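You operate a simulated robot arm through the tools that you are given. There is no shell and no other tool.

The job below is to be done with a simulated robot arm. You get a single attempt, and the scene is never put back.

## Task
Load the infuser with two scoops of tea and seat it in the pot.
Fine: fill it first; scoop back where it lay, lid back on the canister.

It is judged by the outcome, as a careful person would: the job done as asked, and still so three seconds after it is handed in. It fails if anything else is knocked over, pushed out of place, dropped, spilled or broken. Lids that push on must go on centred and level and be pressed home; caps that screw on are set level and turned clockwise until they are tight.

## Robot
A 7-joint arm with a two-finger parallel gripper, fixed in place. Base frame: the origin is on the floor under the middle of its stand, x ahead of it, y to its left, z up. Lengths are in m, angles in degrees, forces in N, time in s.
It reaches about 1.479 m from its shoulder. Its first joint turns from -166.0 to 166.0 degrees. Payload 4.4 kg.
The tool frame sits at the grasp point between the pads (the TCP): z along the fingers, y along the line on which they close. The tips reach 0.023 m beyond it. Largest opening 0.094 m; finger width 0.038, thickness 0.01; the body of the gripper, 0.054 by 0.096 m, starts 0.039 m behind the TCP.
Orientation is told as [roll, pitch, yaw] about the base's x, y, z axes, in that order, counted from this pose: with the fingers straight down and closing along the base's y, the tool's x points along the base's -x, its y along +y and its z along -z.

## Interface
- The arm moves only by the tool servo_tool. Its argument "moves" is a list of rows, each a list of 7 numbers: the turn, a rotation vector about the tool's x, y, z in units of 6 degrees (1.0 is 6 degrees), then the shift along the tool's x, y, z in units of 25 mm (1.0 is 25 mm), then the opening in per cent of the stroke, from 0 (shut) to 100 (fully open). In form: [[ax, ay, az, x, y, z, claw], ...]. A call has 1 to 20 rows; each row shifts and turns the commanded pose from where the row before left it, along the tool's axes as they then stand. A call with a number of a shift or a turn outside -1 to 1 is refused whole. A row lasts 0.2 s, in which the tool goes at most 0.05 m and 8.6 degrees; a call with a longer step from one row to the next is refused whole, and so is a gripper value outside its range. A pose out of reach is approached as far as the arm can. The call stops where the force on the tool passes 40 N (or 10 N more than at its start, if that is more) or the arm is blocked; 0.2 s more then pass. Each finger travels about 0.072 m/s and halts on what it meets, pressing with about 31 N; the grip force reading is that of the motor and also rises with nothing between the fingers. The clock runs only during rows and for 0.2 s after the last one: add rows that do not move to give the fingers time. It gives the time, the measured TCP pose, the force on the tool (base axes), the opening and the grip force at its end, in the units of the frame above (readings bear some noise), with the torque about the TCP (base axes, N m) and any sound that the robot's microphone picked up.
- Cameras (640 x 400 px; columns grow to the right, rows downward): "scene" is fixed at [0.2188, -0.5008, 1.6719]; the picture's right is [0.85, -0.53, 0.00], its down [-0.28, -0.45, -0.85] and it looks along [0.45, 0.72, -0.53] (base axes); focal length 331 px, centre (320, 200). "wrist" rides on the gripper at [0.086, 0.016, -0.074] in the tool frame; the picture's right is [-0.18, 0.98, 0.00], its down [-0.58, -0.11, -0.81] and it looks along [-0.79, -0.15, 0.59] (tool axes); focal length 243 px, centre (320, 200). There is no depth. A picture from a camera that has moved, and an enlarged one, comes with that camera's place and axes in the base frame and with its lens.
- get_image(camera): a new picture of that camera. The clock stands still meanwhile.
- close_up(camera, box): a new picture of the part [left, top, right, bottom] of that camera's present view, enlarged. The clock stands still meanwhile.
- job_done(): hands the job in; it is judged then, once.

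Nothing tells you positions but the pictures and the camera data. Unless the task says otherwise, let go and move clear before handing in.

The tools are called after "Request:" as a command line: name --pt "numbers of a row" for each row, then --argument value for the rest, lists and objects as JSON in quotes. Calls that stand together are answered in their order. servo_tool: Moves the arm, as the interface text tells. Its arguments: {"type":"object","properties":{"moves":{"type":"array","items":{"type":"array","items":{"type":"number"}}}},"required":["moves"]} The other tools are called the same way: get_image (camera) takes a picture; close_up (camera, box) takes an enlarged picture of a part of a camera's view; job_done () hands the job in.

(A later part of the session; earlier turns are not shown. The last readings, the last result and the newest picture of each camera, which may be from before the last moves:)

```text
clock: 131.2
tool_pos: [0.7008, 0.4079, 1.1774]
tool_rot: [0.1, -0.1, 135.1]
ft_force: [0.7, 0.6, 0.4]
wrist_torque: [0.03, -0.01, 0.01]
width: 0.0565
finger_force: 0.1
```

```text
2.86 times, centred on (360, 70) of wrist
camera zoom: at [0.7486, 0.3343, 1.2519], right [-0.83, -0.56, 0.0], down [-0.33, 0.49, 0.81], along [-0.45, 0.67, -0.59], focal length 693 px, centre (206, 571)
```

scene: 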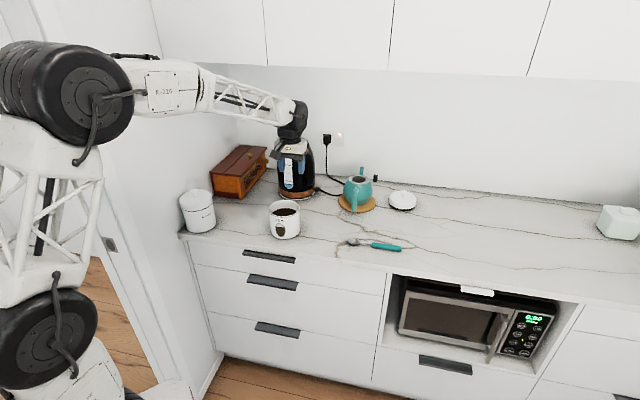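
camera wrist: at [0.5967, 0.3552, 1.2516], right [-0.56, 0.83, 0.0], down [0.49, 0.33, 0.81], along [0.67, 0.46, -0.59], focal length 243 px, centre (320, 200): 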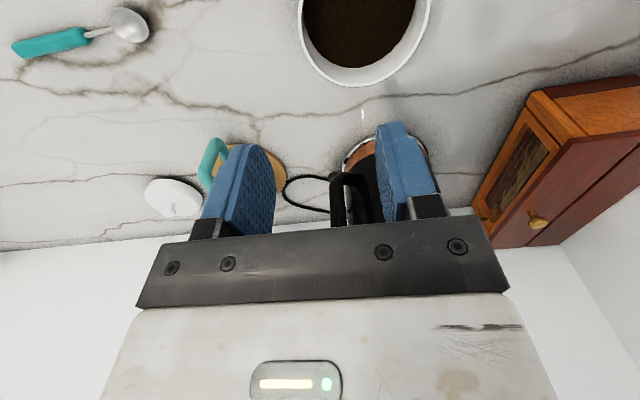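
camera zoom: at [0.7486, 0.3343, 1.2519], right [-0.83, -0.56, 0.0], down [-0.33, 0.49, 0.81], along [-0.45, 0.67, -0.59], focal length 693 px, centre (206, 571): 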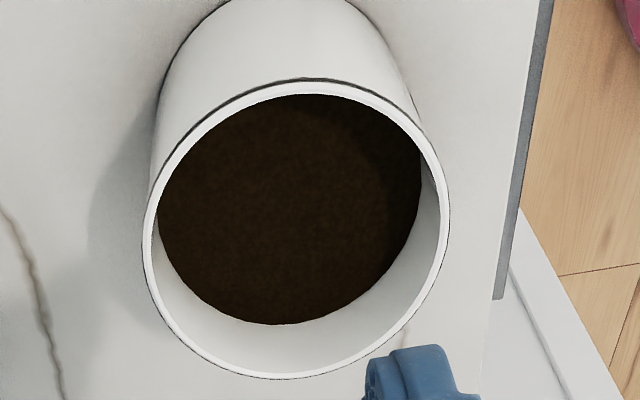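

The canister centre comes out at u = 0.149, w = 0.759 from both lateral views. I'll move over to the lid and keep this orientation for the first of two centring grips on the knob.

Request:
servo_tool --pt "0 0 0 0.992 -0.7075 0 60" --pt "0 0 0 0.992 -0.7075 0 60" --pt "0 0 0 0.992 -0.7075 0 60" --pt "0 0 0 0.992 -0.7075 0 60" --pt "0 0 0 0.992 -0.7075 0 60" --pt "0 0 0 0.992 -0.7075 0 60" --pt "0 0 0 0.992 -0.7075 0 60" --pt "0 0 0 0.992 -0.7075 0 60" --pt "0 0 0 0.992 -0.7075 0 60" --pt "0 0 0 0.992 -0.7075 0 60" --pt "0 0 0 0.992 -0.7075 0 60" --pt "0 0 0 0.992 -0.7075 0 60" --pt "0 0 0 0.992 -0.7075 0 60" --pt "0 0 0 0.992 -0.7075 0 60" --pt "0 0 0 0.992 -0.7075 0 60" --pt "0 0 0 0 0 0 60" --pt "0 0 0 0 0 0 60"

Request:
get_image --camera "wrist"

Request:
get_image --camera "scene"

```text
clock: 134.8
tool_pos: [1.1509, 0.3262, 1.1793]
tool_rot: [0.0, -0.1, 135.0]
ft_force: [0.2, 0.0, -0.3]
wrist_torque: [0.01, -0.01, -0.01]
width: 0.0565
finger_force: 0.1
```

```text
taken
camera wrist: at [1.1997, 0.2539, 1.2537], right [-0.83, -0.56, 0.0], down [-0.33, 0.49, 0.81], along [-0.45, 0.67, -0.59], focal length 243 px, centre (320, 200)
```

wrist: 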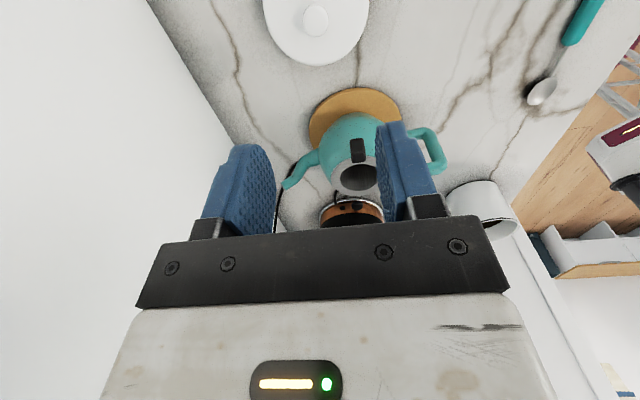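

```text
taken
```

scene: 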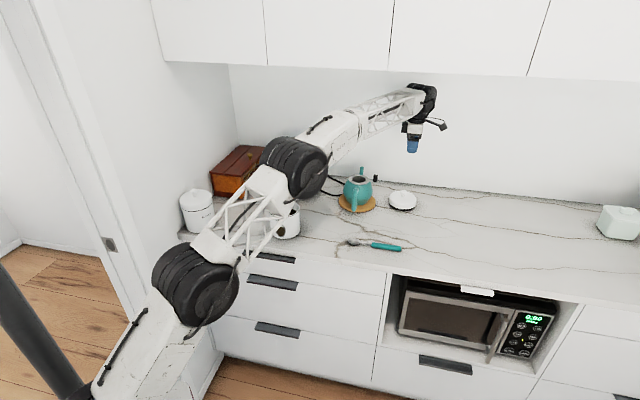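

Request:
servo_tool --pt "0 0 0 -0.15 -0.168 0 60" --pt "0 0 0 0 0 1 60" --pt "0 0 0 0 0 1 60" --pt "0 0 0 0 0 1 60" --pt "0 0 0 0 0 1 60" --pt "0 0 0 0 0 1 60" --pt "0 0 0 0 0 1 60" --pt "0 0 0 0 0 0.8 60" --pt "0 0 0 0 0 0 60" --pt "0 0 0 0 0 0 60"

Request:
get_image --camera "wrist"

Request:
close_up --camera "scene" --box '[375, 165, 435, 215]'

```text
clock: 137.0
tool_pos: [1.1495, 0.3347, 1.0088]
tool_rot: [-0.1, 0.0, 135.0]
ft_force: [0.0, -0.1, 0.3]
wrist_torque: [0.0, -0.01, 0.03]
width: 0.0562
finger_force: 0.0
```

```text
taken
camera wrist: at [1.1993, 0.2627, 1.0836], right [-0.83, -0.56, 0.0], down [-0.33, 0.49, 0.81], along [-0.45, 0.67, -0.59], focal length 243 px, centre (320, 200)
```

wrist: 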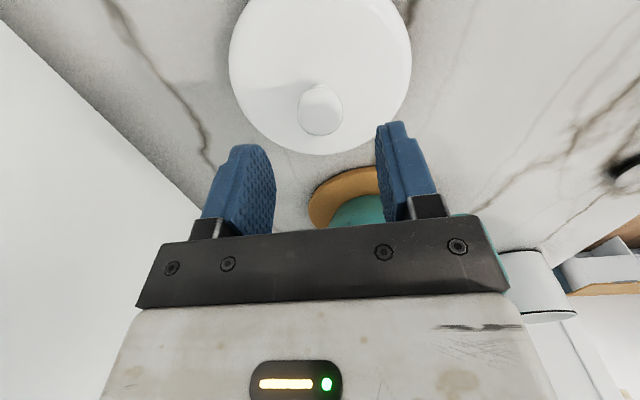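

```text
8.00 times, centred on (405, 190) of scene
camera zoom: at [0.2188, -0.5008, 1.6719], right [0.85, -0.53, 0.0], down [-0.28, -0.45, -0.85], along [0.45, 0.72, -0.53], focal length 2650 px, centre (-360, 280)
```

zoom: 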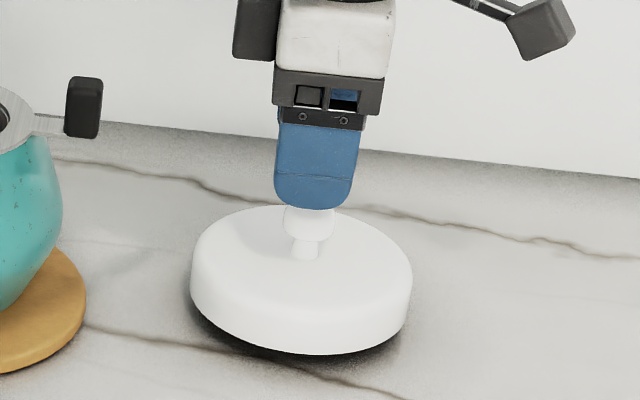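

Request:
servo_tool --pt "0 0 0 0.1 0 0.5 60" --pt "0 0 0 0 0 0.5 60" --pt "0 0 0 0 0 0.3 60" --pt "0 0 0 0 0 0.2 60" --pt "0 0 0 0 0 0.1 60" --pt "0 0 0 0 0 0 60"

Request:
close_up --camera "scene" --box '[380, 170, 430, 210]'

Request:
get_image --camera "wrist"

```text
clock: 138.4
tool_pos: [1.1537, 0.3338, 0.9694]
tool_rot: [-0.1, 0.0, 134.9]
ft_force: [0.7, 0.8, 0.0]
wrist_torque: [-0.01, 0.02, -0.01]
width: 0.0563
finger_force: 0.2
```

```text
10.00 times, centred on (405, 190) of scene
camera zoom: at [0.2188, -0.5008, 1.6719], right [0.85, -0.53, 0.0], down [-0.28, -0.45, -0.85], along [0.45, 0.72, -0.53], focal length 3313 px, centre (-530, 300)
```

zoom: 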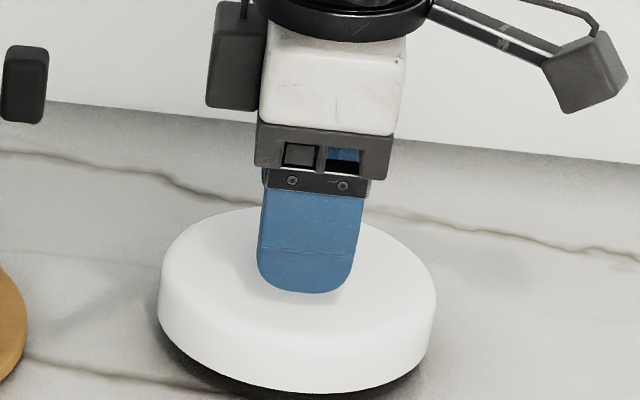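

```text
taken
camera wrist: at [1.2022, 0.2617, 1.0441], right [-0.83, -0.56, 0.0], down [-0.33, 0.49, 0.81], along [-0.45, 0.67, -0.59], focal length 243 px, centre (320, 200)
```

wrist: 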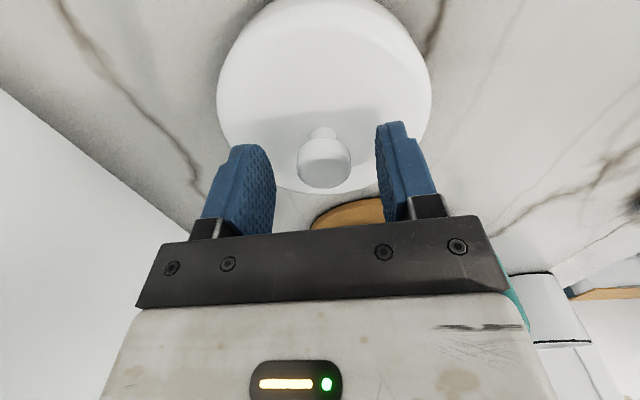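

Request:
servo_tool --pt "0 0 0 0 0.1 0.06 60" --pt "0 0 0 0 0 0 60"

Request:
servo_tool --pt "0 0 0 0 0 0 50" --pt "0 0 0 0 0 0 42" --pt "0 0 0 0 0 0 37" --pt "0 0 0 0 0 0 33" --pt "0 0 0 0 0 0 30" --pt "0 0 0 0 0 0 27" --pt "0 0 0 0 0 0 24" --pt "0 0 0 0 0 0 20" --pt "0 0 0 0 0 0 20"

Request:
get_image --camera "wrist"

Request:
close_up --camera "scene" --box '[380, 170, 430, 210]'

```text
clock: 139.0
tool_pos: [1.1521, 0.3318, 0.9682]
tool_rot: [-0.1, 0.1, 135.0]
ft_force: [0.2, 0.2, 0.2]
wrist_torque: [0.02, 0.03, 0.01]
width: 0.0563
finger_force: 0.0
```

```text
clock: 141.0
tool_pos: [1.1514, 0.3318, 0.9676]
tool_rot: [-0.1, 0.0, 135.0]
ft_force: [0.6, 1.1, 0.3]
wrist_torque: [-0.05, 0.0, 0.03]
width: 0.026
finger_force: 30.7
```

```text
taken
camera wrist: at [1.2004, 0.2594, 1.0429], right [-0.83, -0.56, 0.0], down [-0.33, 0.49, 0.81], along [-0.45, 0.67, -0.59], focal length 243 px, centre (320, 200)
```

wrist: 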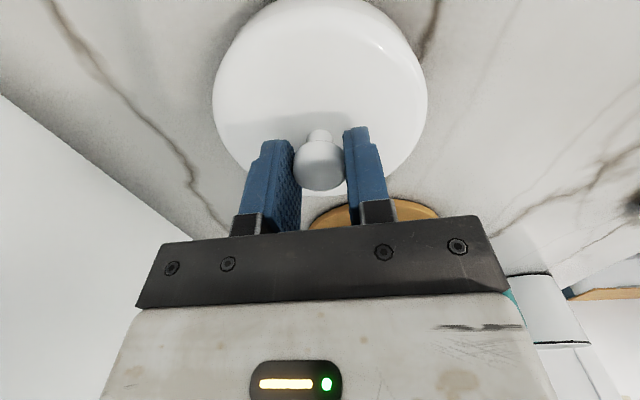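

```text
10.00 times, centred on (405, 190) of scene
camera zoom: at [0.2188, -0.5008, 1.6719], right [0.85, -0.53, 0.0], down [-0.28, -0.45, -0.85], along [0.45, 0.72, -0.53], focal length 3313 px, centre (-530, 300)
```

zoom: 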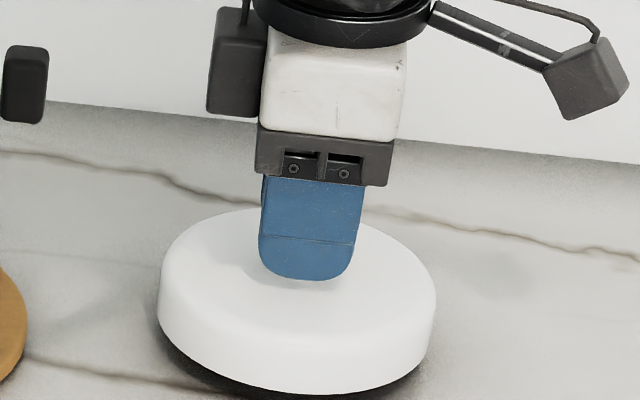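

The first grip centred the knob in depth (diameter 26 mm). I'll open, rotate 90° in place and grip again to centre it along the counter too.

Request:
servo_tool --pt "0 0 0 0 0 0 30" --pt "0 0 0 0 0 0 40" --pt "0 0 0 0 0 0 50" --pt "0 0 0 0 0 -0.2 50" --pt "0 0 0 0 0 0 50"

Request:
servo_tool --pt "0 0 1 0 0 0 50" --pt "0 0 1 0 0 0 50" --pt "0 0 1 0 0 0 50" --pt "0 0 1 0 0 0 50" --pt "0 0 1 0 0 0 50" --pt "0 0 1 0 0 0 50" --pt "0 0 1 0 0 0 50" --pt "0 0 1 0 0 0 50" --pt "0 0 1 0 0 0 50" --pt "0 0 1 0 0 0 50" --pt "0 0 1 0 0 0 50" --pt "0 0 1 0 0 0 50" --pt "0 0 1 0 0 0 50" --pt "0 0 1 0 0 0 50" --pt "0 0 1 0 0 0 50" --pt "0 0 0 0 0 0 50" --pt "0 0 0 0 0 0 50"

Request:
get_image --camera "wrist"

Request:
close_up --camera "scene" --box '[380, 170, 430, 210]'

```text
clock: 142.2
tool_pos: [1.1514, 0.3309, 0.9717]
tool_rot: [-0.1, 0.1, 135.0]
ft_force: [-1.1, 0.2, -0.2]
wrist_torque: [0.01, 0.0, 0.01]
width: 0.047
finger_force: 0.1
```

```text
clock: 145.8
tool_pos: [1.152, 0.3326, 0.9722]
tool_rot: [0.0, 0.0, 44.9]
ft_force: [0.0, 0.2, -0.1]
wrist_torque: [-0.01, 0.02, 0.01]
width: 0.0469
finger_force: 0.0
```

```text
taken
camera wrist: at [1.078, 0.2824, 1.0459], right [-0.56, 0.83, 0.0], down [0.49, 0.33, 0.81], along [0.67, 0.46, -0.59], focal length 243 px, centre (320, 200)
```

wrist: 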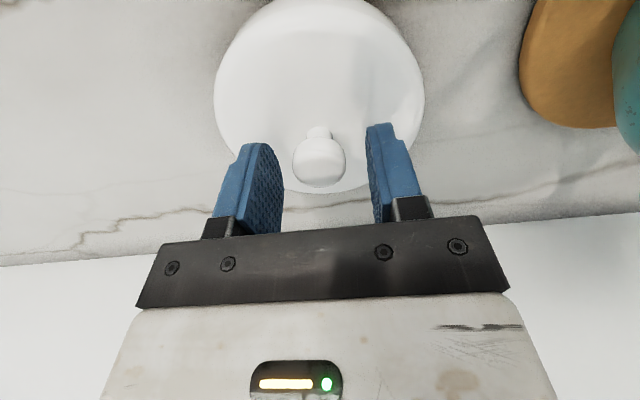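

```text
10.00 times, centred on (405, 190) of scene
camera zoom: at [0.2188, -0.5008, 1.6719], right [0.85, -0.53, 0.0], down [-0.28, -0.45, -0.85], along [0.45, 0.72, -0.53], focal length 3313 px, centre (-530, 300)
```

zoom: 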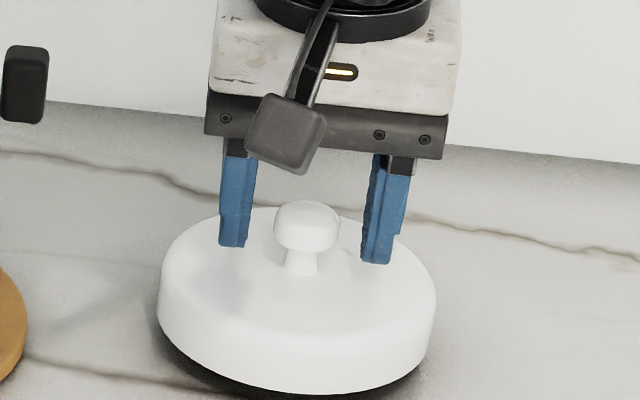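

The knob sits centred between the fingers in this orientation too. I'll lower 3 mm and close.

Request:
servo_tool --pt "0 0 0 0 0 0.16 50" --pt "0 0 0 0 0 0 50"

Request:
servo_tool --pt "0 0 0 0 0 0 42" --pt "0 0 0 0 0 0 37" --pt "0 0 0 0 0 0 33" --pt "0 0 0 0 0 0 30" --pt "0 0 0 0 0 0 27" --pt "0 0 0 0 0 0 22" --pt "0 0 0 0 0 0 10" --pt "0 0 0 0 0 0 0" --pt "0 0 0 0 0 0 0"

Request:
get_image --camera "wrist"

Request:
close_up --camera "scene" --box '[380, 170, 430, 210]'

```text
clock: 146.4
tool_pos: [1.1514, 0.3324, 0.9663]
tool_rot: [-0.1, 0.0, 44.9]
ft_force: [0.1, 0.0, -0.2]
wrist_torque: [0.01, -0.03, 0.03]
width: 0.047
finger_force: 0.0
```

```text
clock: 148.4
tool_pos: [1.1519, 0.3307, 0.9663]
tool_rot: [0.0, 0.0, 45.0]
ft_force: [0.2, -0.3, -0.9]
wrist_torque: [0.01, 0.03, 0.01]
width: 0.026
finger_force: 31.2
```

```text
taken
camera wrist: at [1.0779, 0.2822, 1.0411], right [-0.56, 0.83, 0.0], down [0.49, 0.33, 0.81], along [0.67, 0.46, -0.59], focal length 243 px, centre (320, 200)
```

wrist: 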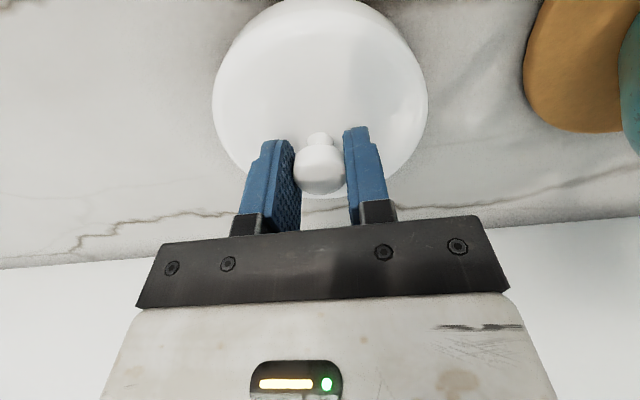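

```text
10.00 times, centred on (405, 190) of scene
camera zoom: at [0.2188, -0.5008, 1.6719], right [0.85, -0.53, 0.0], down [-0.28, -0.45, -0.85], along [0.45, 0.72, -0.53], focal length 3313 px, centre (-530, 300)
```

zoom: 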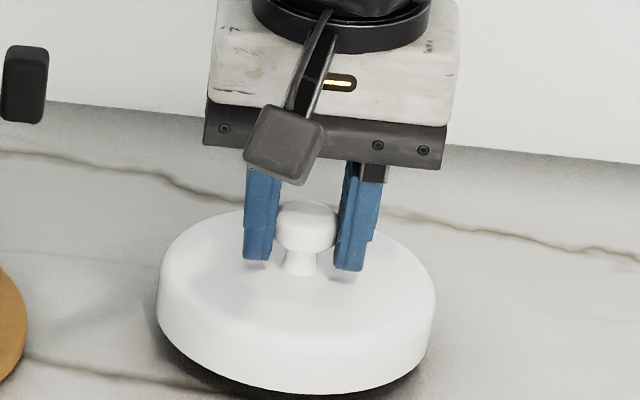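

The knob is gripped on its axis. I'll lift slowly and check that the lid hangs level.

Request:
servo_tool --pt "0 0 0 0 0 -0.15 0" --pt "0 0 0 0 0 -0.3 0" --pt "0 0 0 0 0 -0.5 0" --pt "0 0 0 0 0 -0.6 0" --pt "0 0 0 0 0 -0.6 0" --pt "0 0 0 0 0 -0.4 0" --pt "0 0 0 0 0 0 0" --pt "0 0 0 0 0 0 0"

Request:
close_up --camera "scene" --box '[370, 150, 440, 205]'

Request:
get_image --camera "wrist"

```text
clock: 150.2
tool_pos: [1.1507, 0.3316, 1.0318]
tool_rot: [0.0, 0.0, 45.0]
ft_force: [0.7, 0.4, -0.6]
wrist_torque: [0.0, 0.01, 0.0]
width: 0.026
finger_force: 31.1
```

```text
7.27 times, centred on (405, 178) of scene
camera zoom: at [0.2188, -0.5008, 1.6719], right [0.85, -0.53, 0.0], down [-0.28, -0.45, -0.85], along [0.45, 0.72, -0.53], focal length 2410 px, centre (-298, 364)
```

zoom: 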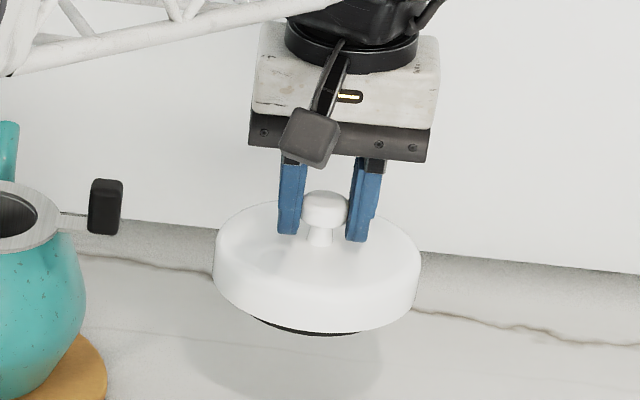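

```text
taken
camera wrist: at [1.0774, 0.2825, 1.1075], right [-0.56, 0.83, 0.0], down [0.49, 0.33, 0.81], along [0.67, 0.46, -0.59], focal length 243 px, centre (320, 200)
```

wrist: 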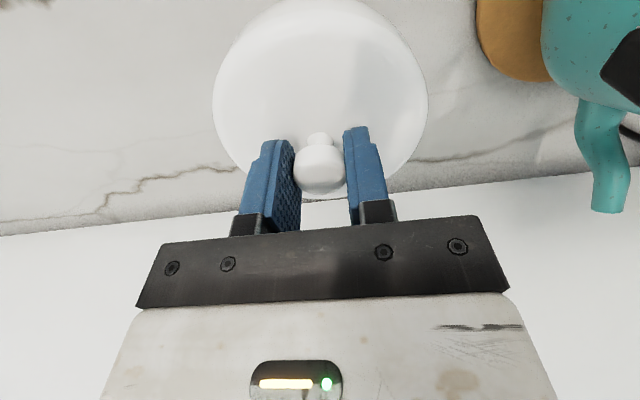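

The lid hangs level and I can see its dark sealing plug underneath. I'll raise it and carry it to above the canister.

Request:
servo_tool --pt "0 0 0 0 0 -0.5 0" --pt "0 0 0 0 0 -1 0" --pt "0 0 0 0 0 -1 0" --pt "0 0 0 0 0 -1 0" --pt "0 0 0 0 0 -1 0" --pt "0 0 0 0 0 -0.5 0" --pt "0 0 0 0 0 0 0"

Request:
servo_tool --pt "0 0 0 0.3208 0.4775 0 0" --pt "0 0 0 0.6417 0.955 0 0" --pt "0 0 0 0.6417 0.955 0 0" --pt "0 0 0 0.6417 0.955 0 0" --pt "0 0 0 0.6417 0.955 0 0" --pt "0 0 0 0.6417 0.955 0 0" --pt "0 0 0 0.6417 0.955 0 0" --pt "0 0 0 0.6417 0.955 0 0" --pt "0 0 0 0.6417 0.955 0 0" --pt "0 0 0 0.6417 0.955 0 0" --pt "0 0 0 0.6417 0.955 0 0" --pt "0 0 0 0.6417 0.955 0 0" --pt "0 0 0 0.6417 0.955 0 0" --pt "0 0 0 0.6417 0.955 0 0" --pt "0 0 0 0.6417 0.955 0 0" --pt "0 0 0 0.6417 0.955 0 0" --pt "0 0 0 0.6417 0.955 0 0" --pt "0 0 0 0.6417 0.955 0 0" --pt "0 0 0 0.3208 0.4775 0 0" --pt "0 0 0 0 0 0 0"

Request:
servo_tool --pt "0 0 0 0 0 0 0"

Request:
get_image --camera "wrist"

Request:
close_up --camera "scene" --box '[235, 150, 335, 240]'

```text
clock: 151.8
tool_pos: [1.1521, 0.3289, 1.158]
tool_rot: [0.1, 0.0, 45.0]
ft_force: [-0.7, 0.4, -1.3]
wrist_torque: [-0.01, -0.01, -0.01]
width: 0.026
finger_force: 31.0
```

```text
clock: 156.0
tool_pos: [0.6404, 0.4337, 1.1582]
tool_rot: [0.0, -0.1, 45.1]
ft_force: [1.0, 0.2, -0.9]
wrist_torque: [-0.02, 0.02, 0.01]
width: 0.0261
finger_force: 30.8
```

```text
clock: 156.4
tool_pos: [0.6413, 0.4329, 1.1582]
tool_rot: [0.0, 0.0, 45.0]
ft_force: [-0.5, -0.8, -0.8]
wrist_torque: [0.0, 0.01, 0.01]
width: 0.0261
finger_force: 30.9
```

```text
taken
camera wrist: at [0.5671, 0.3837, 1.232], right [-0.56, 0.83, 0.0], down [0.49, 0.33, 0.81], along [0.67, 0.46, -0.59], focal length 243 px, centre (320, 200)
```

wrist: 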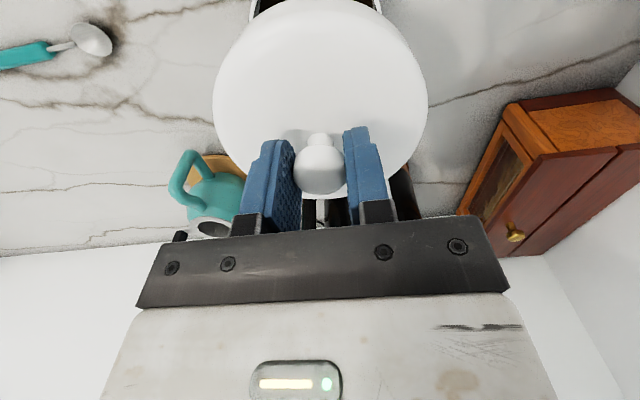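

```text
4.44 times, centred on (285, 195) of scene
camera zoom: at [0.2188, -0.5008, 1.6719], right [0.85, -0.53, 0.0], down [-0.28, -0.45, -0.85], along [0.45, 0.72, -0.53], focal length 1472 px, centre (476, 222)
```

zoom: 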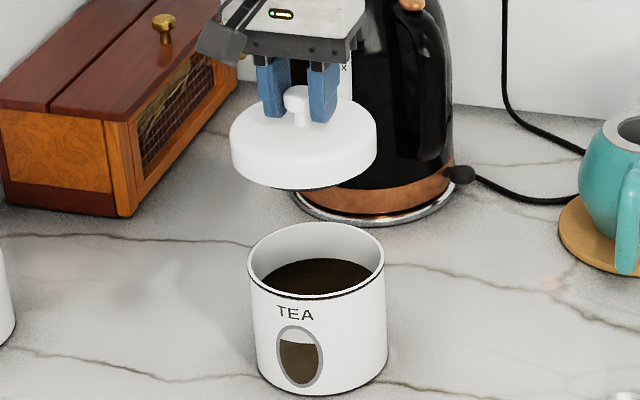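

The lid is about 3 mm left of the canister axis. I'll correct that and lower until the plug is just above the rim.

Request:
servo_tool --pt "0 0 0 -0.03 -0.13 0 0" --pt "0 0 0 0 0 0.5 0" --pt "0 0 0 0 0 0.8 0" --pt "0 0 0 0 0 0.8 0" --pt "0 0 0 0 0 0.6 0" --pt "0 0 0 0 0 0.4 0" --pt "0 0 0 0 0 0 0" --pt "0 0 0 0 0 0 0"

Request:
get_image --camera "wrist"

Request:
close_up --camera "scene" --box '[250, 165, 320, 225]'

```text
clock: 158.2
tool_pos: [0.6464, 0.432, 1.0774]
tool_rot: [0.1, 0.0, 45.0]
ft_force: [0.6, 0.3, -1.6]
wrist_torque: [0.02, 0.01, -0.01]
width: 0.0259
finger_force: 31.2
```

```text
taken
camera wrist: at [0.5734, 0.382, 1.1526], right [-0.56, 0.83, 0.0], down [0.49, 0.33, 0.81], along [0.67, 0.46, -0.59], focal length 243 px, centre (320, 200)
```

wrist: 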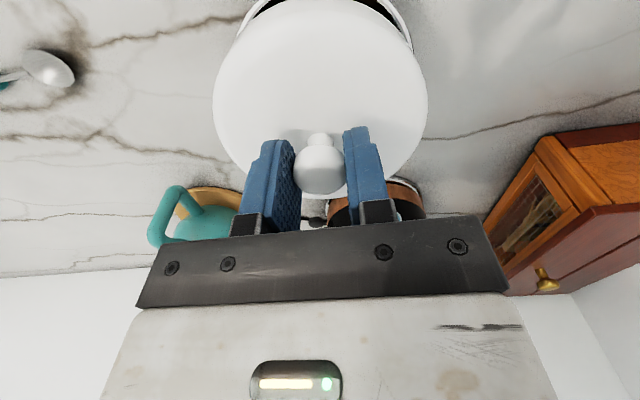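

```text
6.67 times, centred on (285, 195) of scene
camera zoom: at [0.2188, -0.5008, 1.6719], right [0.85, -0.53, 0.0], down [-0.28, -0.45, -0.85], along [0.45, 0.72, -0.53], focal length 2209 px, centre (553, 233)
```

zoom: 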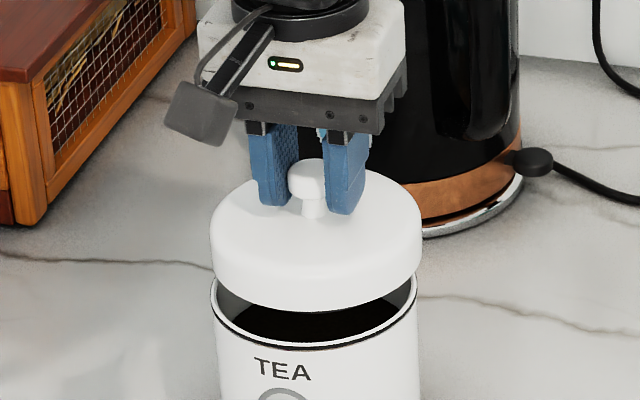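

Request:
servo_tool --pt "0 0 0 0.1 0.09 0 0" --pt "0 0 0 0 0 0 0" --pt "0 0 0 0 0 0 0"

Request:
close_up --camera "wrist" --box '[200, 0, 440, 150]'

Request:
close_up --camera "scene" --box '[255, 175, 315, 225]'

```text
clock: 159.0
tool_pos: [0.6428, 0.4311, 1.0782]
tool_rot: [0.0, 0.0, 45.0]
ft_force: [0.2, -0.3, -1.2]
wrist_torque: [0.02, 0.03, -0.01]
width: 0.0262
finger_force: 30.7
```

```text
2.67 times, centred on (320, 75) of wrist
camera zoom: at [0.5695, 0.3812, 1.1529], right [-0.56, 0.83, 0.0], down [0.49, 0.33, 0.81], along [0.67, 0.46, -0.59], focal length 647 px, centre (320, 533)
```

zoom: 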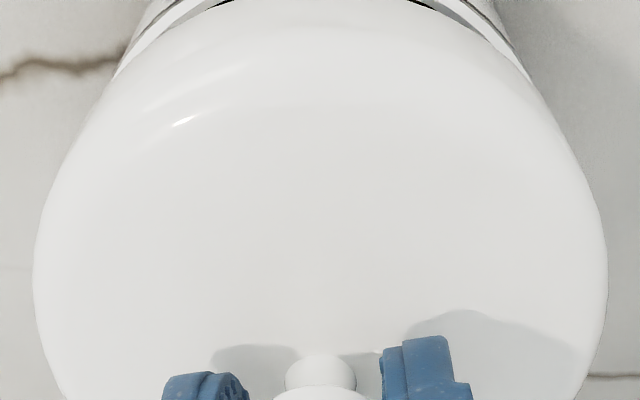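

```text
8.00 times, centred on (285, 200) of scene
camera zoom: at [0.2188, -0.5008, 1.6719], right [0.85, -0.53, 0.0], down [-0.28, -0.45, -0.85], along [0.45, 0.72, -0.53], focal length 2650 px, centre (600, 200)
```

zoom: 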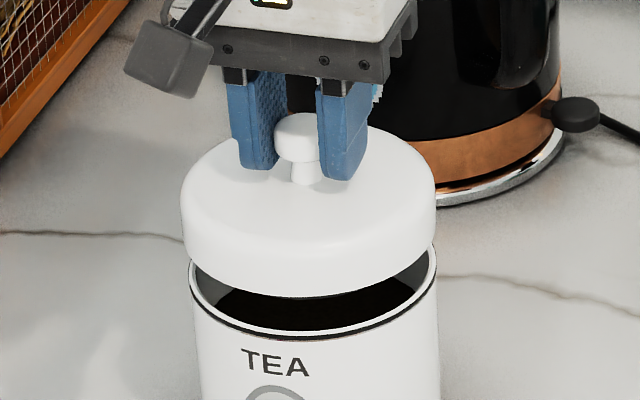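

The lid is aligned with the canister to within about 1 mm. I'll lower in small steps and watch the forces.

Request:
servo_tool --pt "0 0 0 0 -0.0 0.1 0" --pt "0 0 0 0 0 0.1 0" --pt "0 0 0 0 0 0 0"

Request:
servo_tool --pt "0 0 0 0 0 0.08 0" --pt "0 0 0 0 0 0.08 0" --pt "0 0 0 0 0 0 0"

Request:
close_up --camera "scene" --box '[255, 175, 315, 225]'

Request:
close_up --camera "wrist" --box '[200, 0, 440, 150]'

```text
clock: 159.8
tool_pos: [0.6443, 0.4298, 1.0731]
tool_rot: [0.0, 0.0, 44.9]
ft_force: [0.0, 0.5, -1.1]
wrist_torque: [0.01, 0.0, 0.0]
width: 0.026
finger_force: 31.1
```

```text
clock: 160.6
tool_pos: [0.6421, 0.4305, 1.0699]
tool_rot: [0.1, 0.0, 45.0]
ft_force: [-0.2, -0.9, -1.7]
wrist_torque: [-0.02, 0.02, -0.03]
width: 0.0259
finger_force: 30.7
```

```text
8.00 times, centred on (285, 200) of scene
camera zoom: at [0.2188, -0.5008, 1.6719], right [0.85, -0.53, 0.0], down [-0.28, -0.45, -0.85], along [0.45, 0.72, -0.53], focal length 2650 px, centre (600, 200)
```

zoom: 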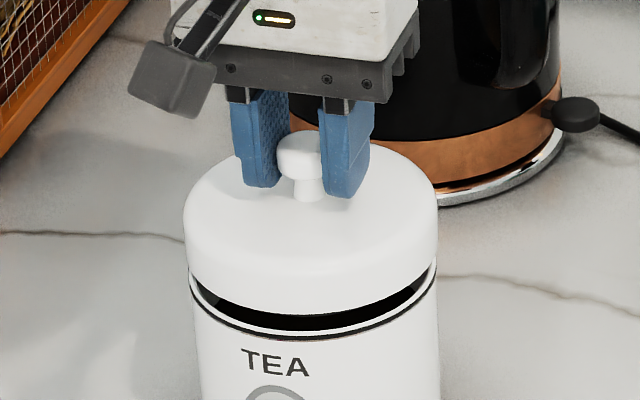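

```text
2.67 times, centred on (320, 75) of wrist
camera zoom: at [0.5697, 0.3802, 1.1441], right [-0.56, 0.83, 0.0], down [0.49, 0.33, 0.81], along [0.67, 0.46, -0.59], focal length 647 px, centre (320, 533)
```

zoom: 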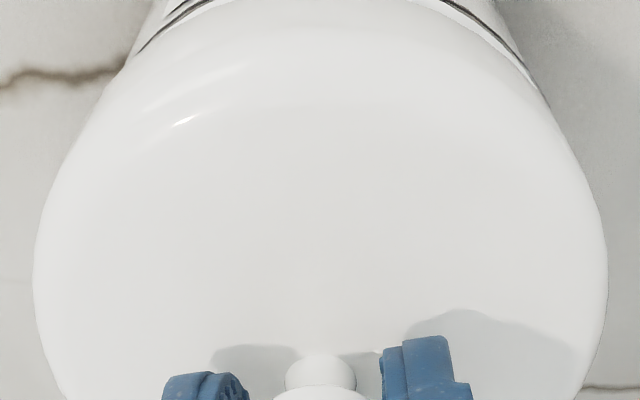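

Request:
servo_tool --pt "0 0 0 -0.05 0.04 0.06 0" --pt "0 0 0 0 0 0.06 0" --pt "0 0 0 0 0 0 0"

Request:
servo_tool --pt "0 0 0 0 0 0.06 0" --pt "0 0 0 0 0 0 0"

Request:
servo_tool --pt "0 0 0 0 0 0.06 0" --pt "0 0 0 0 0 0 0"

Request:
close_up --camera "scene" --box '[255, 175, 315, 225]'

Request:
close_up --camera "wrist" --box '[200, 0, 440, 150]'

```text
clock: 161.4
tool_pos: [0.6434, 0.4332, 1.0664]
tool_rot: [0.0, 0.0, 44.9]
ft_force: [-0.2, -0.2, -0.8]
wrist_torque: [0.04, 0.01, 0.05]
width: 0.0259
finger_force: 31.0
```

```text
clock: 162.0
tool_pos: [0.6431, 0.4311, 1.065]
tool_rot: [0.1, 0.0, 45.0]
ft_force: [0.1, -0.2, -0.5]
wrist_torque: [0.0, -0.01, -0.02]
width: 0.0263
finger_force: 31.2
```

```text
clock: 162.6
tool_pos: [0.6447, 0.4313, 1.063]
tool_rot: [0.0, 0.0, 45.0]
ft_force: [0.4, 0.4, -0.5]
wrist_torque: [0.02, 0.0, -0.01]
width: 0.0259
finger_force: 30.6
```

```text
8.00 times, centred on (285, 200) of scene
camera zoom: at [0.2188, -0.5008, 1.6719], right [0.85, -0.53, 0.0], down [-0.28, -0.45, -0.85], along [0.45, 0.72, -0.53], focal length 2650 px, centre (600, 200)
```

zoom: 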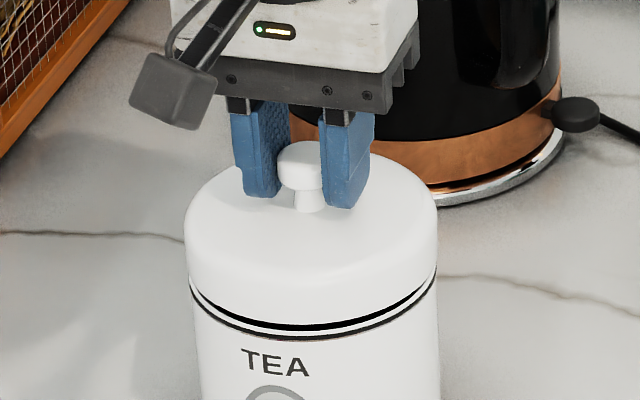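

```text
2.67 times, centred on (320, 75) of wrist
camera zoom: at [0.5702, 0.3816, 1.1378], right [-0.56, 0.83, 0.0], down [0.49, 0.33, 0.81], along [0.67, 0.46, -0.59], focal length 647 px, centre (320, 533)
```

zoom: 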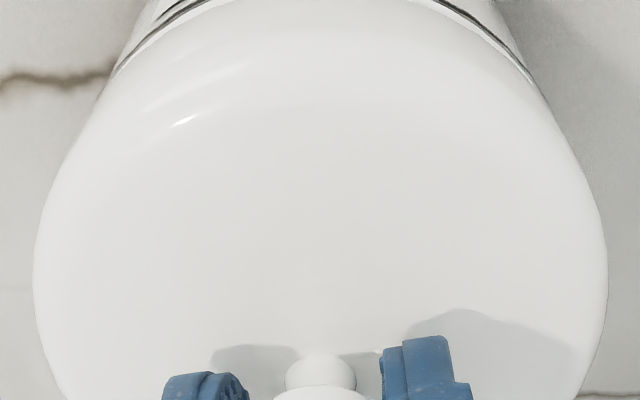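

The plug is entering freely with no side force. I'll continue gently.

Request:
servo_tool --pt "0 0 0 0 0 0.06 0" --pt "0 0 0 0 0 0 0"

Request:
servo_tool --pt "0 0 0 0 0 0.06 0" --pt "0 0 0 0 0 0 0"

Request:
servo_tool --pt "0 0 0 0 0 0.06 0" --pt "0 0 0 0 0 0 0"

Request:
close_up --camera "scene" --box '[255, 175, 315, 225]'

```text
clock: 163.2
tool_pos: [0.6443, 0.4314, 1.0614]
tool_rot: [-0.1, -0.1, 45.1]
ft_force: [-0.2, -0.8, -0.8]
wrist_torque: [-0.01, -0.02, 0.0]
width: 0.0259
finger_force: 30.9
```

```text
clock: 163.8
tool_pos: [0.6439, 0.4315, 1.0592]
tool_rot: [0.0, 0.0, 45.0]
ft_force: [-0.6, -0.2, -1.2]
wrist_torque: [0.0, -0.02, 0.0]
width: 0.0258
finger_force: 30.7
```

```text
clock: 164.4
tool_pos: [0.6451, 0.4314, 1.0584]
tool_rot: [0.0, 0.0, 44.9]
ft_force: [-0.7, 0.0, -0.1]
wrist_torque: [0.0, -0.03, -0.02]
width: 0.026
finger_force: 30.8
```

```text
8.00 times, centred on (285, 200) of scene
camera zoom: at [0.2188, -0.5008, 1.6719], right [0.85, -0.53, 0.0], down [-0.28, -0.45, -0.85], along [0.45, 0.72, -0.53], focal length 2650 px, centre (600, 200)
```

zoom: 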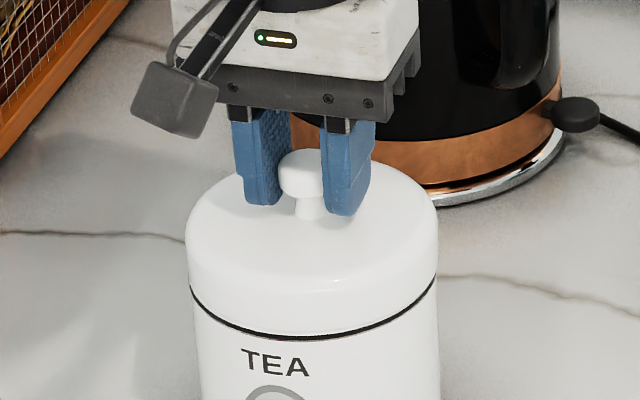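

Request:
servo_tool --pt "0 0 0 0 0 0.05 0" --pt "0 0 0 0 0 0 0"

Request:
servo_tool --pt "0 0 0 0 0 0.05 0" --pt "0 0 0 0 0 0 0"

Request:
close_up --camera "scene" --box '[255, 175, 315, 225]'

```text
clock: 165.0
tool_pos: [0.6443, 0.4319, 1.0587]
tool_rot: [0.0, -0.1, 45.0]
ft_force: [-0.2, -3.0, 14.8]
wrist_torque: [-0.33, 0.53, -0.01]
width: 0.0259
finger_force: 30.9
```

```text
clock: 165.6
tool_pos: [0.6443, 0.4313, 1.0584]
tool_rot: [-0.1, -0.1, 44.9]
ft_force: [6.2, -3.1, 19.4]
wrist_torque: [-0.05, -0.23, 0.01]
width: 0.026
finger_force: 30.5
```

```text
8.00 times, centred on (285, 200) of scene
camera zoom: at [0.2188, -0.5008, 1.6719], right [0.85, -0.53, 0.0], down [-0.28, -0.45, -0.85], along [0.45, 0.72, -0.53], focal length 2650 px, centre (600, 200)
```

zoom: 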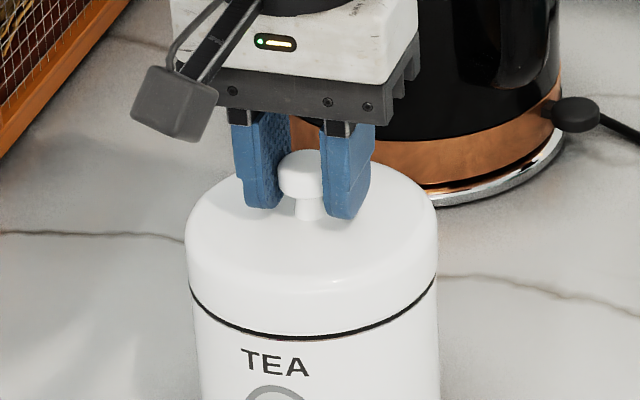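

The lid has met resistance at about 19 N. I'll press a bit further while still holding it square.

Request:
servo_tool --pt "0 0 0 0 0 0.05 0" --pt "0 0 0 0 0 0.05 0" --pt "0 0 0 0 0 0 0"

Request:
close_up --camera "scene" --box '[265, 195, 315, 225]'

Request:
close_up --camera "scene" --box '[175, 185, 225, 235]'

```text
clock: 166.4
tool_pos: [0.644, 0.4318, 1.0549]
tool_rot: [-0.1, 0.1, 45.0]
ft_force: [2.2, -6.0, 18.8]
wrist_torque: [-0.12, -0.12, -0.01]
width: 0.0262
finger_force: 31.4
```

```text
12.80 times, centred on (290, 210) of scene
camera zoom: at [0.2188, -0.5008, 1.6719], right [0.85, -0.53, 0.0], down [-0.28, -0.45, -0.85], along [0.45, 0.72, -0.53], focal length 4241 px, centre (704, 72)
```

zoom: 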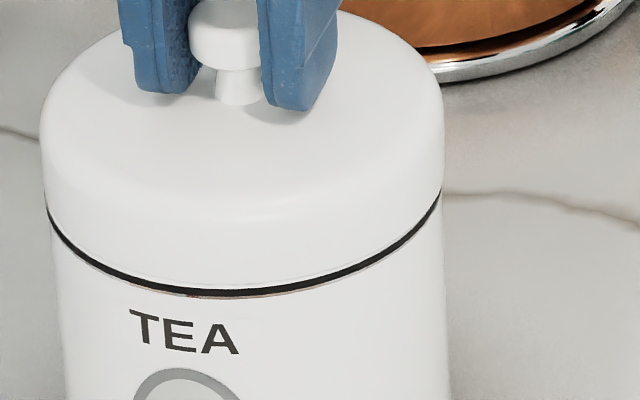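

```text
8.00 times, centred on (200, 210) of scene
camera zoom: at [0.2188, -0.5008, 1.6719], right [0.85, -0.53, 0.0], down [-0.28, -0.45, -0.85], along [0.45, 0.72, -0.53], focal length 2650 px, centre (1280, 120)
```

zoom: 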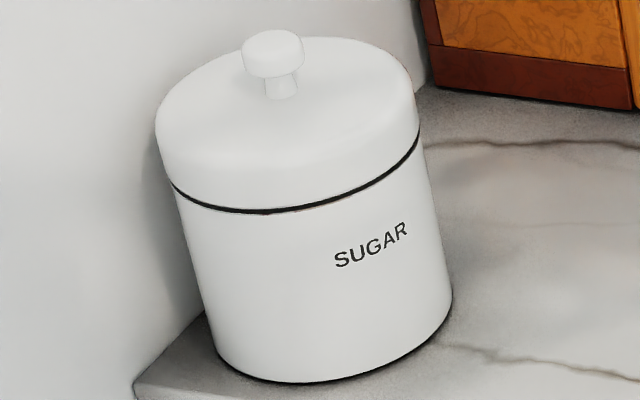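

Request:
close_up --camera "scene" --box '[255, 175, 315, 225]'

Request:
servo_tool --pt "0 0 0 0 0 0.05 0" --pt "0 0 0 0 0 0.05 0" --pt "0 0 0 0 0 0 0"

Request:
close_up --camera "scene" --box '[255, 175, 315, 225]'

```text
8.00 times, centred on (285, 200) of scene
camera zoom: at [0.2188, -0.5008, 1.6719], right [0.85, -0.53, 0.0], down [-0.28, -0.45, -0.85], along [0.45, 0.72, -0.53], focal length 2650 px, centre (600, 200)
```

zoom: 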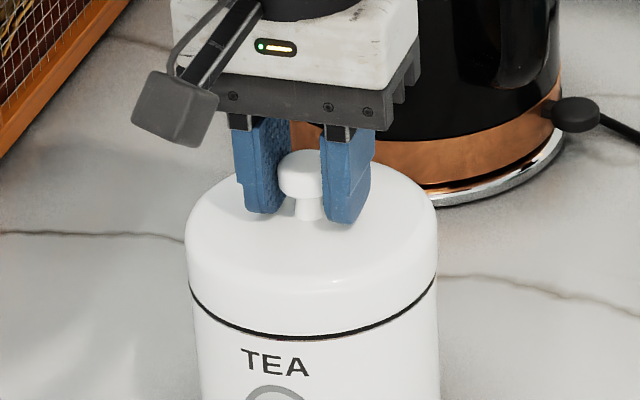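

```text
clock: 167.2
tool_pos: [0.6439, 0.4341, 1.0533]
tool_rot: [0.0, -0.1, 45.1]
ft_force: [-0.3, -12.2, 33.4]
wrist_torque: [-0.56, 0.23, 0.04]
width: 0.0259
finger_force: 30.7
```

```text
8.00 times, centred on (285, 200) of scene
camera zoom: at [0.2188, -0.5008, 1.6719], right [0.85, -0.53, 0.0], down [-0.28, -0.45, -0.85], along [0.45, 0.72, -0.53], focal length 2650 px, centre (600, 200)
```

zoom: 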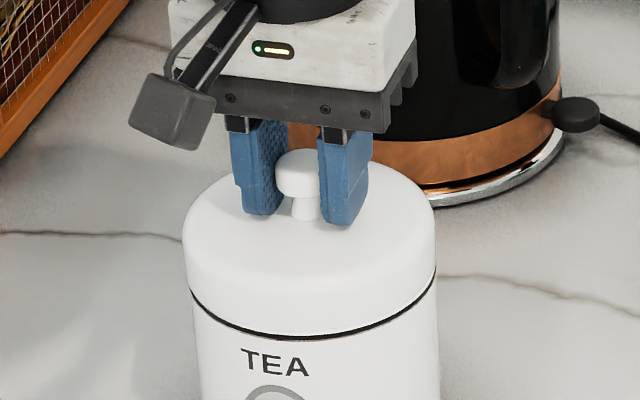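

The fingers slid down the knob and are bearing on the lid. I'll relax, release, rise above the knob, close the fingers and press straight down on the knob.

Request:
servo_tool --pt "0 0 0 0 0 -0.06 0" --pt "0 0 0 0 0 -0.06 0" --pt "0 0 0 0 0 0 0"

Request:
servo_tool --pt "0 0 0 0 0 0 30" --pt "0 0 0 0 0 0 36" --pt "0 0 0 0 0 0 44" --pt "0 0 0 0 0 0 50" --pt "0 0 0 0 0 0 50"

Request:
servo_tool --pt "0 0 0 0 0 -0.3 50" --pt "0 0 0 0 0 -0.6 50" --pt "0 0 0 0 0 -0.8 50" --pt "0 0 0 0 0 -0.8 50" --pt "0 0 0 0 0 -0.5 20" --pt "0 0 0 0 0 0 0" --pt "0 0 0 0 0 0 0" --pt "0 0 0 0 0 0 0"

Request:
close_up --camera "scene" --box '[255, 165, 325, 225]'

Request:
get_image --camera "wrist"

```text
clock: 168.0
tool_pos: [0.6423, 0.431, 1.0534]
tool_rot: [0.1, 0.1, 45.0]
ft_force: [-0.9, 1.0, 2.8]
wrist_torque: [0.16, -0.11, 0.05]
width: 0.0263
finger_force: 31.2
```

```text
clock: 169.2
tool_pos: [0.6434, 0.4314, 1.0546]
tool_rot: [0.1, 0.0, 45.0]
ft_force: [0.1, -0.2, -0.1]
wrist_torque: [0.01, -0.02, 0.01]
width: 0.0471
finger_force: 0.1
```

```text
clock: 171.0
tool_pos: [0.6441, 0.4313, 1.1304]
tool_rot: [0.0, 0.0, 45.0]
ft_force: [0.1, 0.2, 0.3]
wrist_torque: [-0.01, -0.04, -0.02]
width: 0.0
finger_force: 31.3
```

```text
6.67 times, centred on (290, 195) of scene
camera zoom: at [0.2188, -0.5008, 1.6719], right [0.85, -0.53, 0.0], down [-0.28, -0.45, -0.85], along [0.45, 0.72, -0.53], focal length 2209 px, centre (520, 233)
```

zoom: 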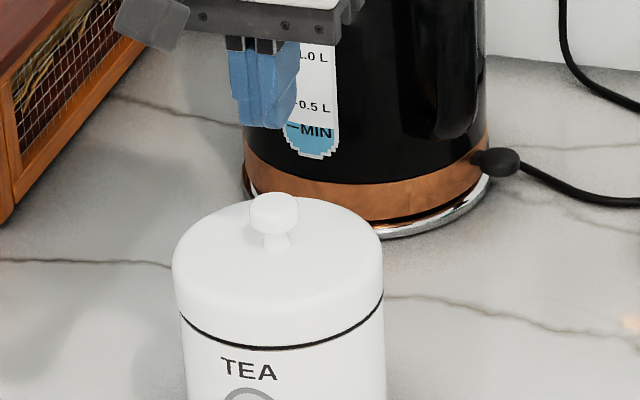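

```text
taken
camera wrist: at [0.57, 0.3817, 1.2045], right [-0.56, 0.83, 0.0], down [0.49, 0.33, 0.81], along [0.67, 0.46, -0.59], focal length 243 px, centre (320, 200)
```

wrist: 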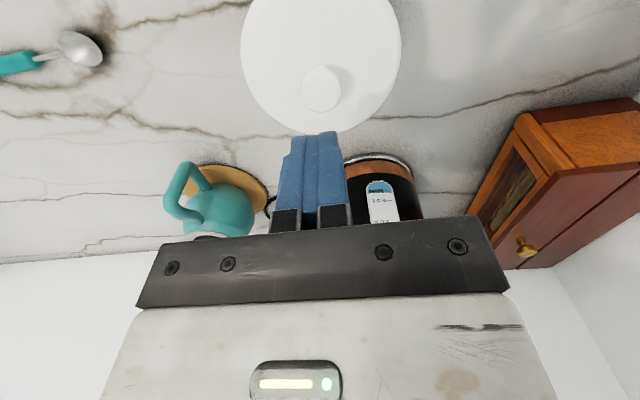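

The lid is on and level. I'll press down on the knob with the closed fingertips.

Request:
servo_tool --pt "0 0 0 0 0 0.6 0" --pt "0 0 0 0 0 0.6 0" --pt "0 0 0 0 0 0.4 0" --pt "0 0 0 0 0 0 0"

Request:
servo_tool --pt "0 0 0 0 0 0.1 0" --pt "0 0 0 0 0 0.1 0" --pt "0 0 0 0 0 0.1 0" --pt "0 0 0 0 0 0.1 0" --pt "0 0 0 0 0 0.1 0" --pt "0 0 0 0 0 0.1 0" --pt "0 0 0 0 0 0.1 0" --pt "0 0 0 0 0 0.1 0" --pt "0 0 0 0 0 0.1 0" --pt "0 0 0 0 0 0.1 0"

Request:
close_up --camera "scene" --box '[255, 175, 315, 225]'

```text
clock: 172.0
tool_pos: [0.6431, 0.4325, 1.0885]
tool_rot: [0.0, -0.1, 45.0]
ft_force: [-0.2, -0.2, -0.4]
wrist_torque: [0.02, 0.02, -0.01]
width: 0.0
finger_force: 31.1
```

```text
clock: 173.3
tool_pos: [0.6448, 0.4316, 1.0802]
tool_rot: [-0.2, -0.3, 44.9]
ft_force: [-1.5, -0.3, 3.7]
wrist_torque: [-0.1, 0.06, 0.02]
width: 0.0
finger_force: 30.0
stopped in row 6: the force on the tool passed its limit at 45 N (the readings are from after the stop); the commanded pose is now the measured one
```

```text
8.00 times, centred on (285, 200) of scene
camera zoom: at [0.2188, -0.5008, 1.6719], right [0.85, -0.53, 0.0], down [-0.28, -0.45, -0.85], along [0.45, 0.72, -0.53], focal length 2650 px, centre (600, 200)
```

zoom: 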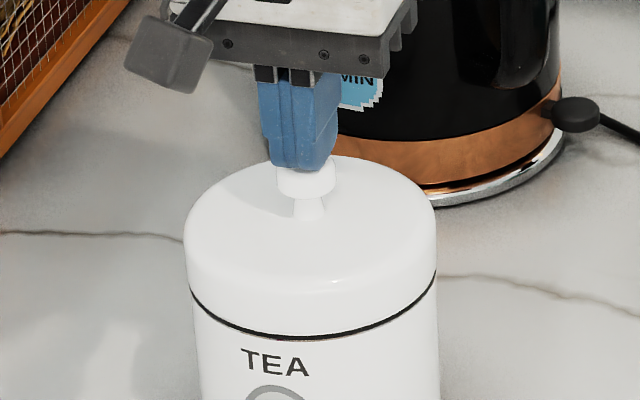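

Request:
close_up --camera "scene" --box '[265, 195, 315, 225]'

Request:
close_up --camera "scene" --box '[175, 190, 225, 220]'

```text
12.80 times, centred on (290, 210) of scene
camera zoom: at [0.2188, -0.5008, 1.6719], right [0.85, -0.53, 0.0], down [-0.28, -0.45, -0.85], along [0.45, 0.72, -0.53], focal length 4241 px, centre (704, 72)
```

zoom: 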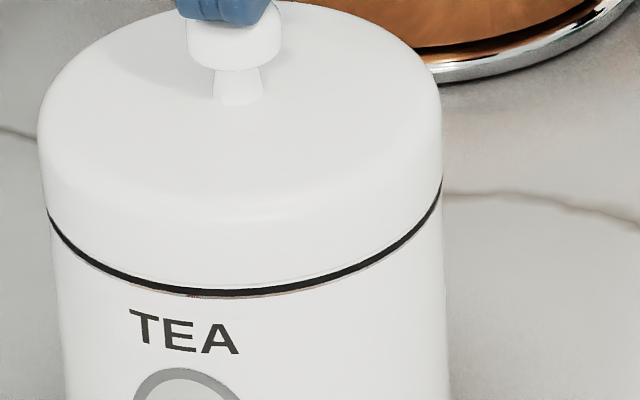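

```text
12.80 times, centred on (200, 205) of scene
camera zoom: at [0.2188, -0.5008, 1.6719], right [0.85, -0.53, 0.0], down [-0.28, -0.45, -0.85], along [0.45, 0.72, -0.53], focal length 4241 px, centre (1856, 136)
```

zoom: 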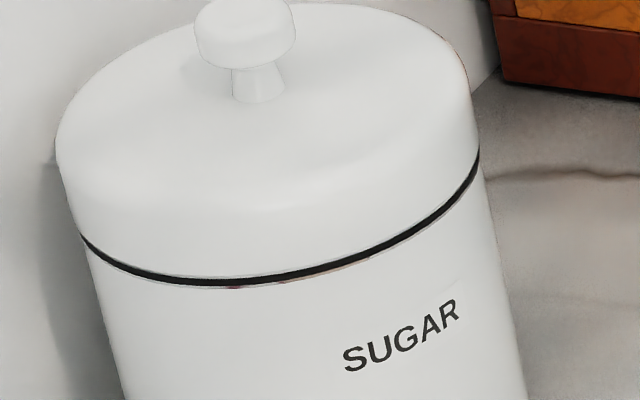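

The tea lid's seam now looks the same as the closed sugar canister's. I'll do one more slow, firm press to be sure it's home.

Request:
servo_tool --pt "0 0 0 0 0 0.03 0" --pt "0 0 0 0 0 0.03 0" --pt "0 0 0 0 0 0.03 0" --pt "0 0 0 0 0 0.03 0" --pt "0 0 0 0 0 0.03 0" --pt "0 0 0 0 0 0.03 0" --pt "0 0 0 0 0 0.03 0" --pt "0 0 0 0 0 0.03 0"

Request:
close_up --camera "scene" --box '[265, 195, 315, 225]'

```text
clock: 174.2
tool_pos: [0.6451, 0.4323, 1.0811]
tool_rot: [0.0, -0.5, 45.0]
ft_force: [-0.3, -1.4, 3.8]
wrist_torque: [-0.02, 0.04, -0.02]
width: 0.0001
finger_force: 30.7
stopped in row 4: the force on the tool passed its limit at 43 N (the readings are from after the stop); the commanded pose is now the measured one
```

```text
12.80 times, centred on (290, 210) of scene
camera zoom: at [0.2188, -0.5008, 1.6719], right [0.85, -0.53, 0.0], down [-0.28, -0.45, -0.85], along [0.45, 0.72, -0.53], focal length 4241 px, centre (704, 72)
```

zoom: 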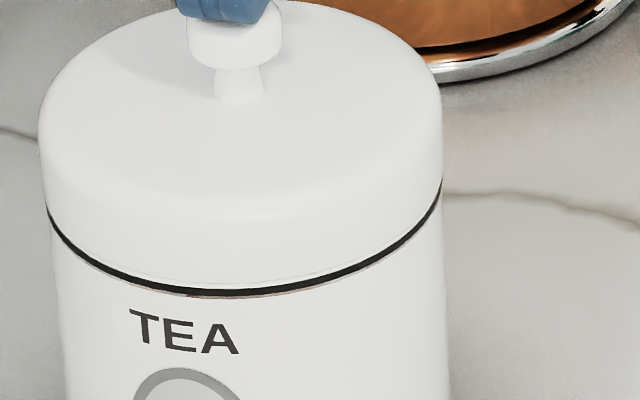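

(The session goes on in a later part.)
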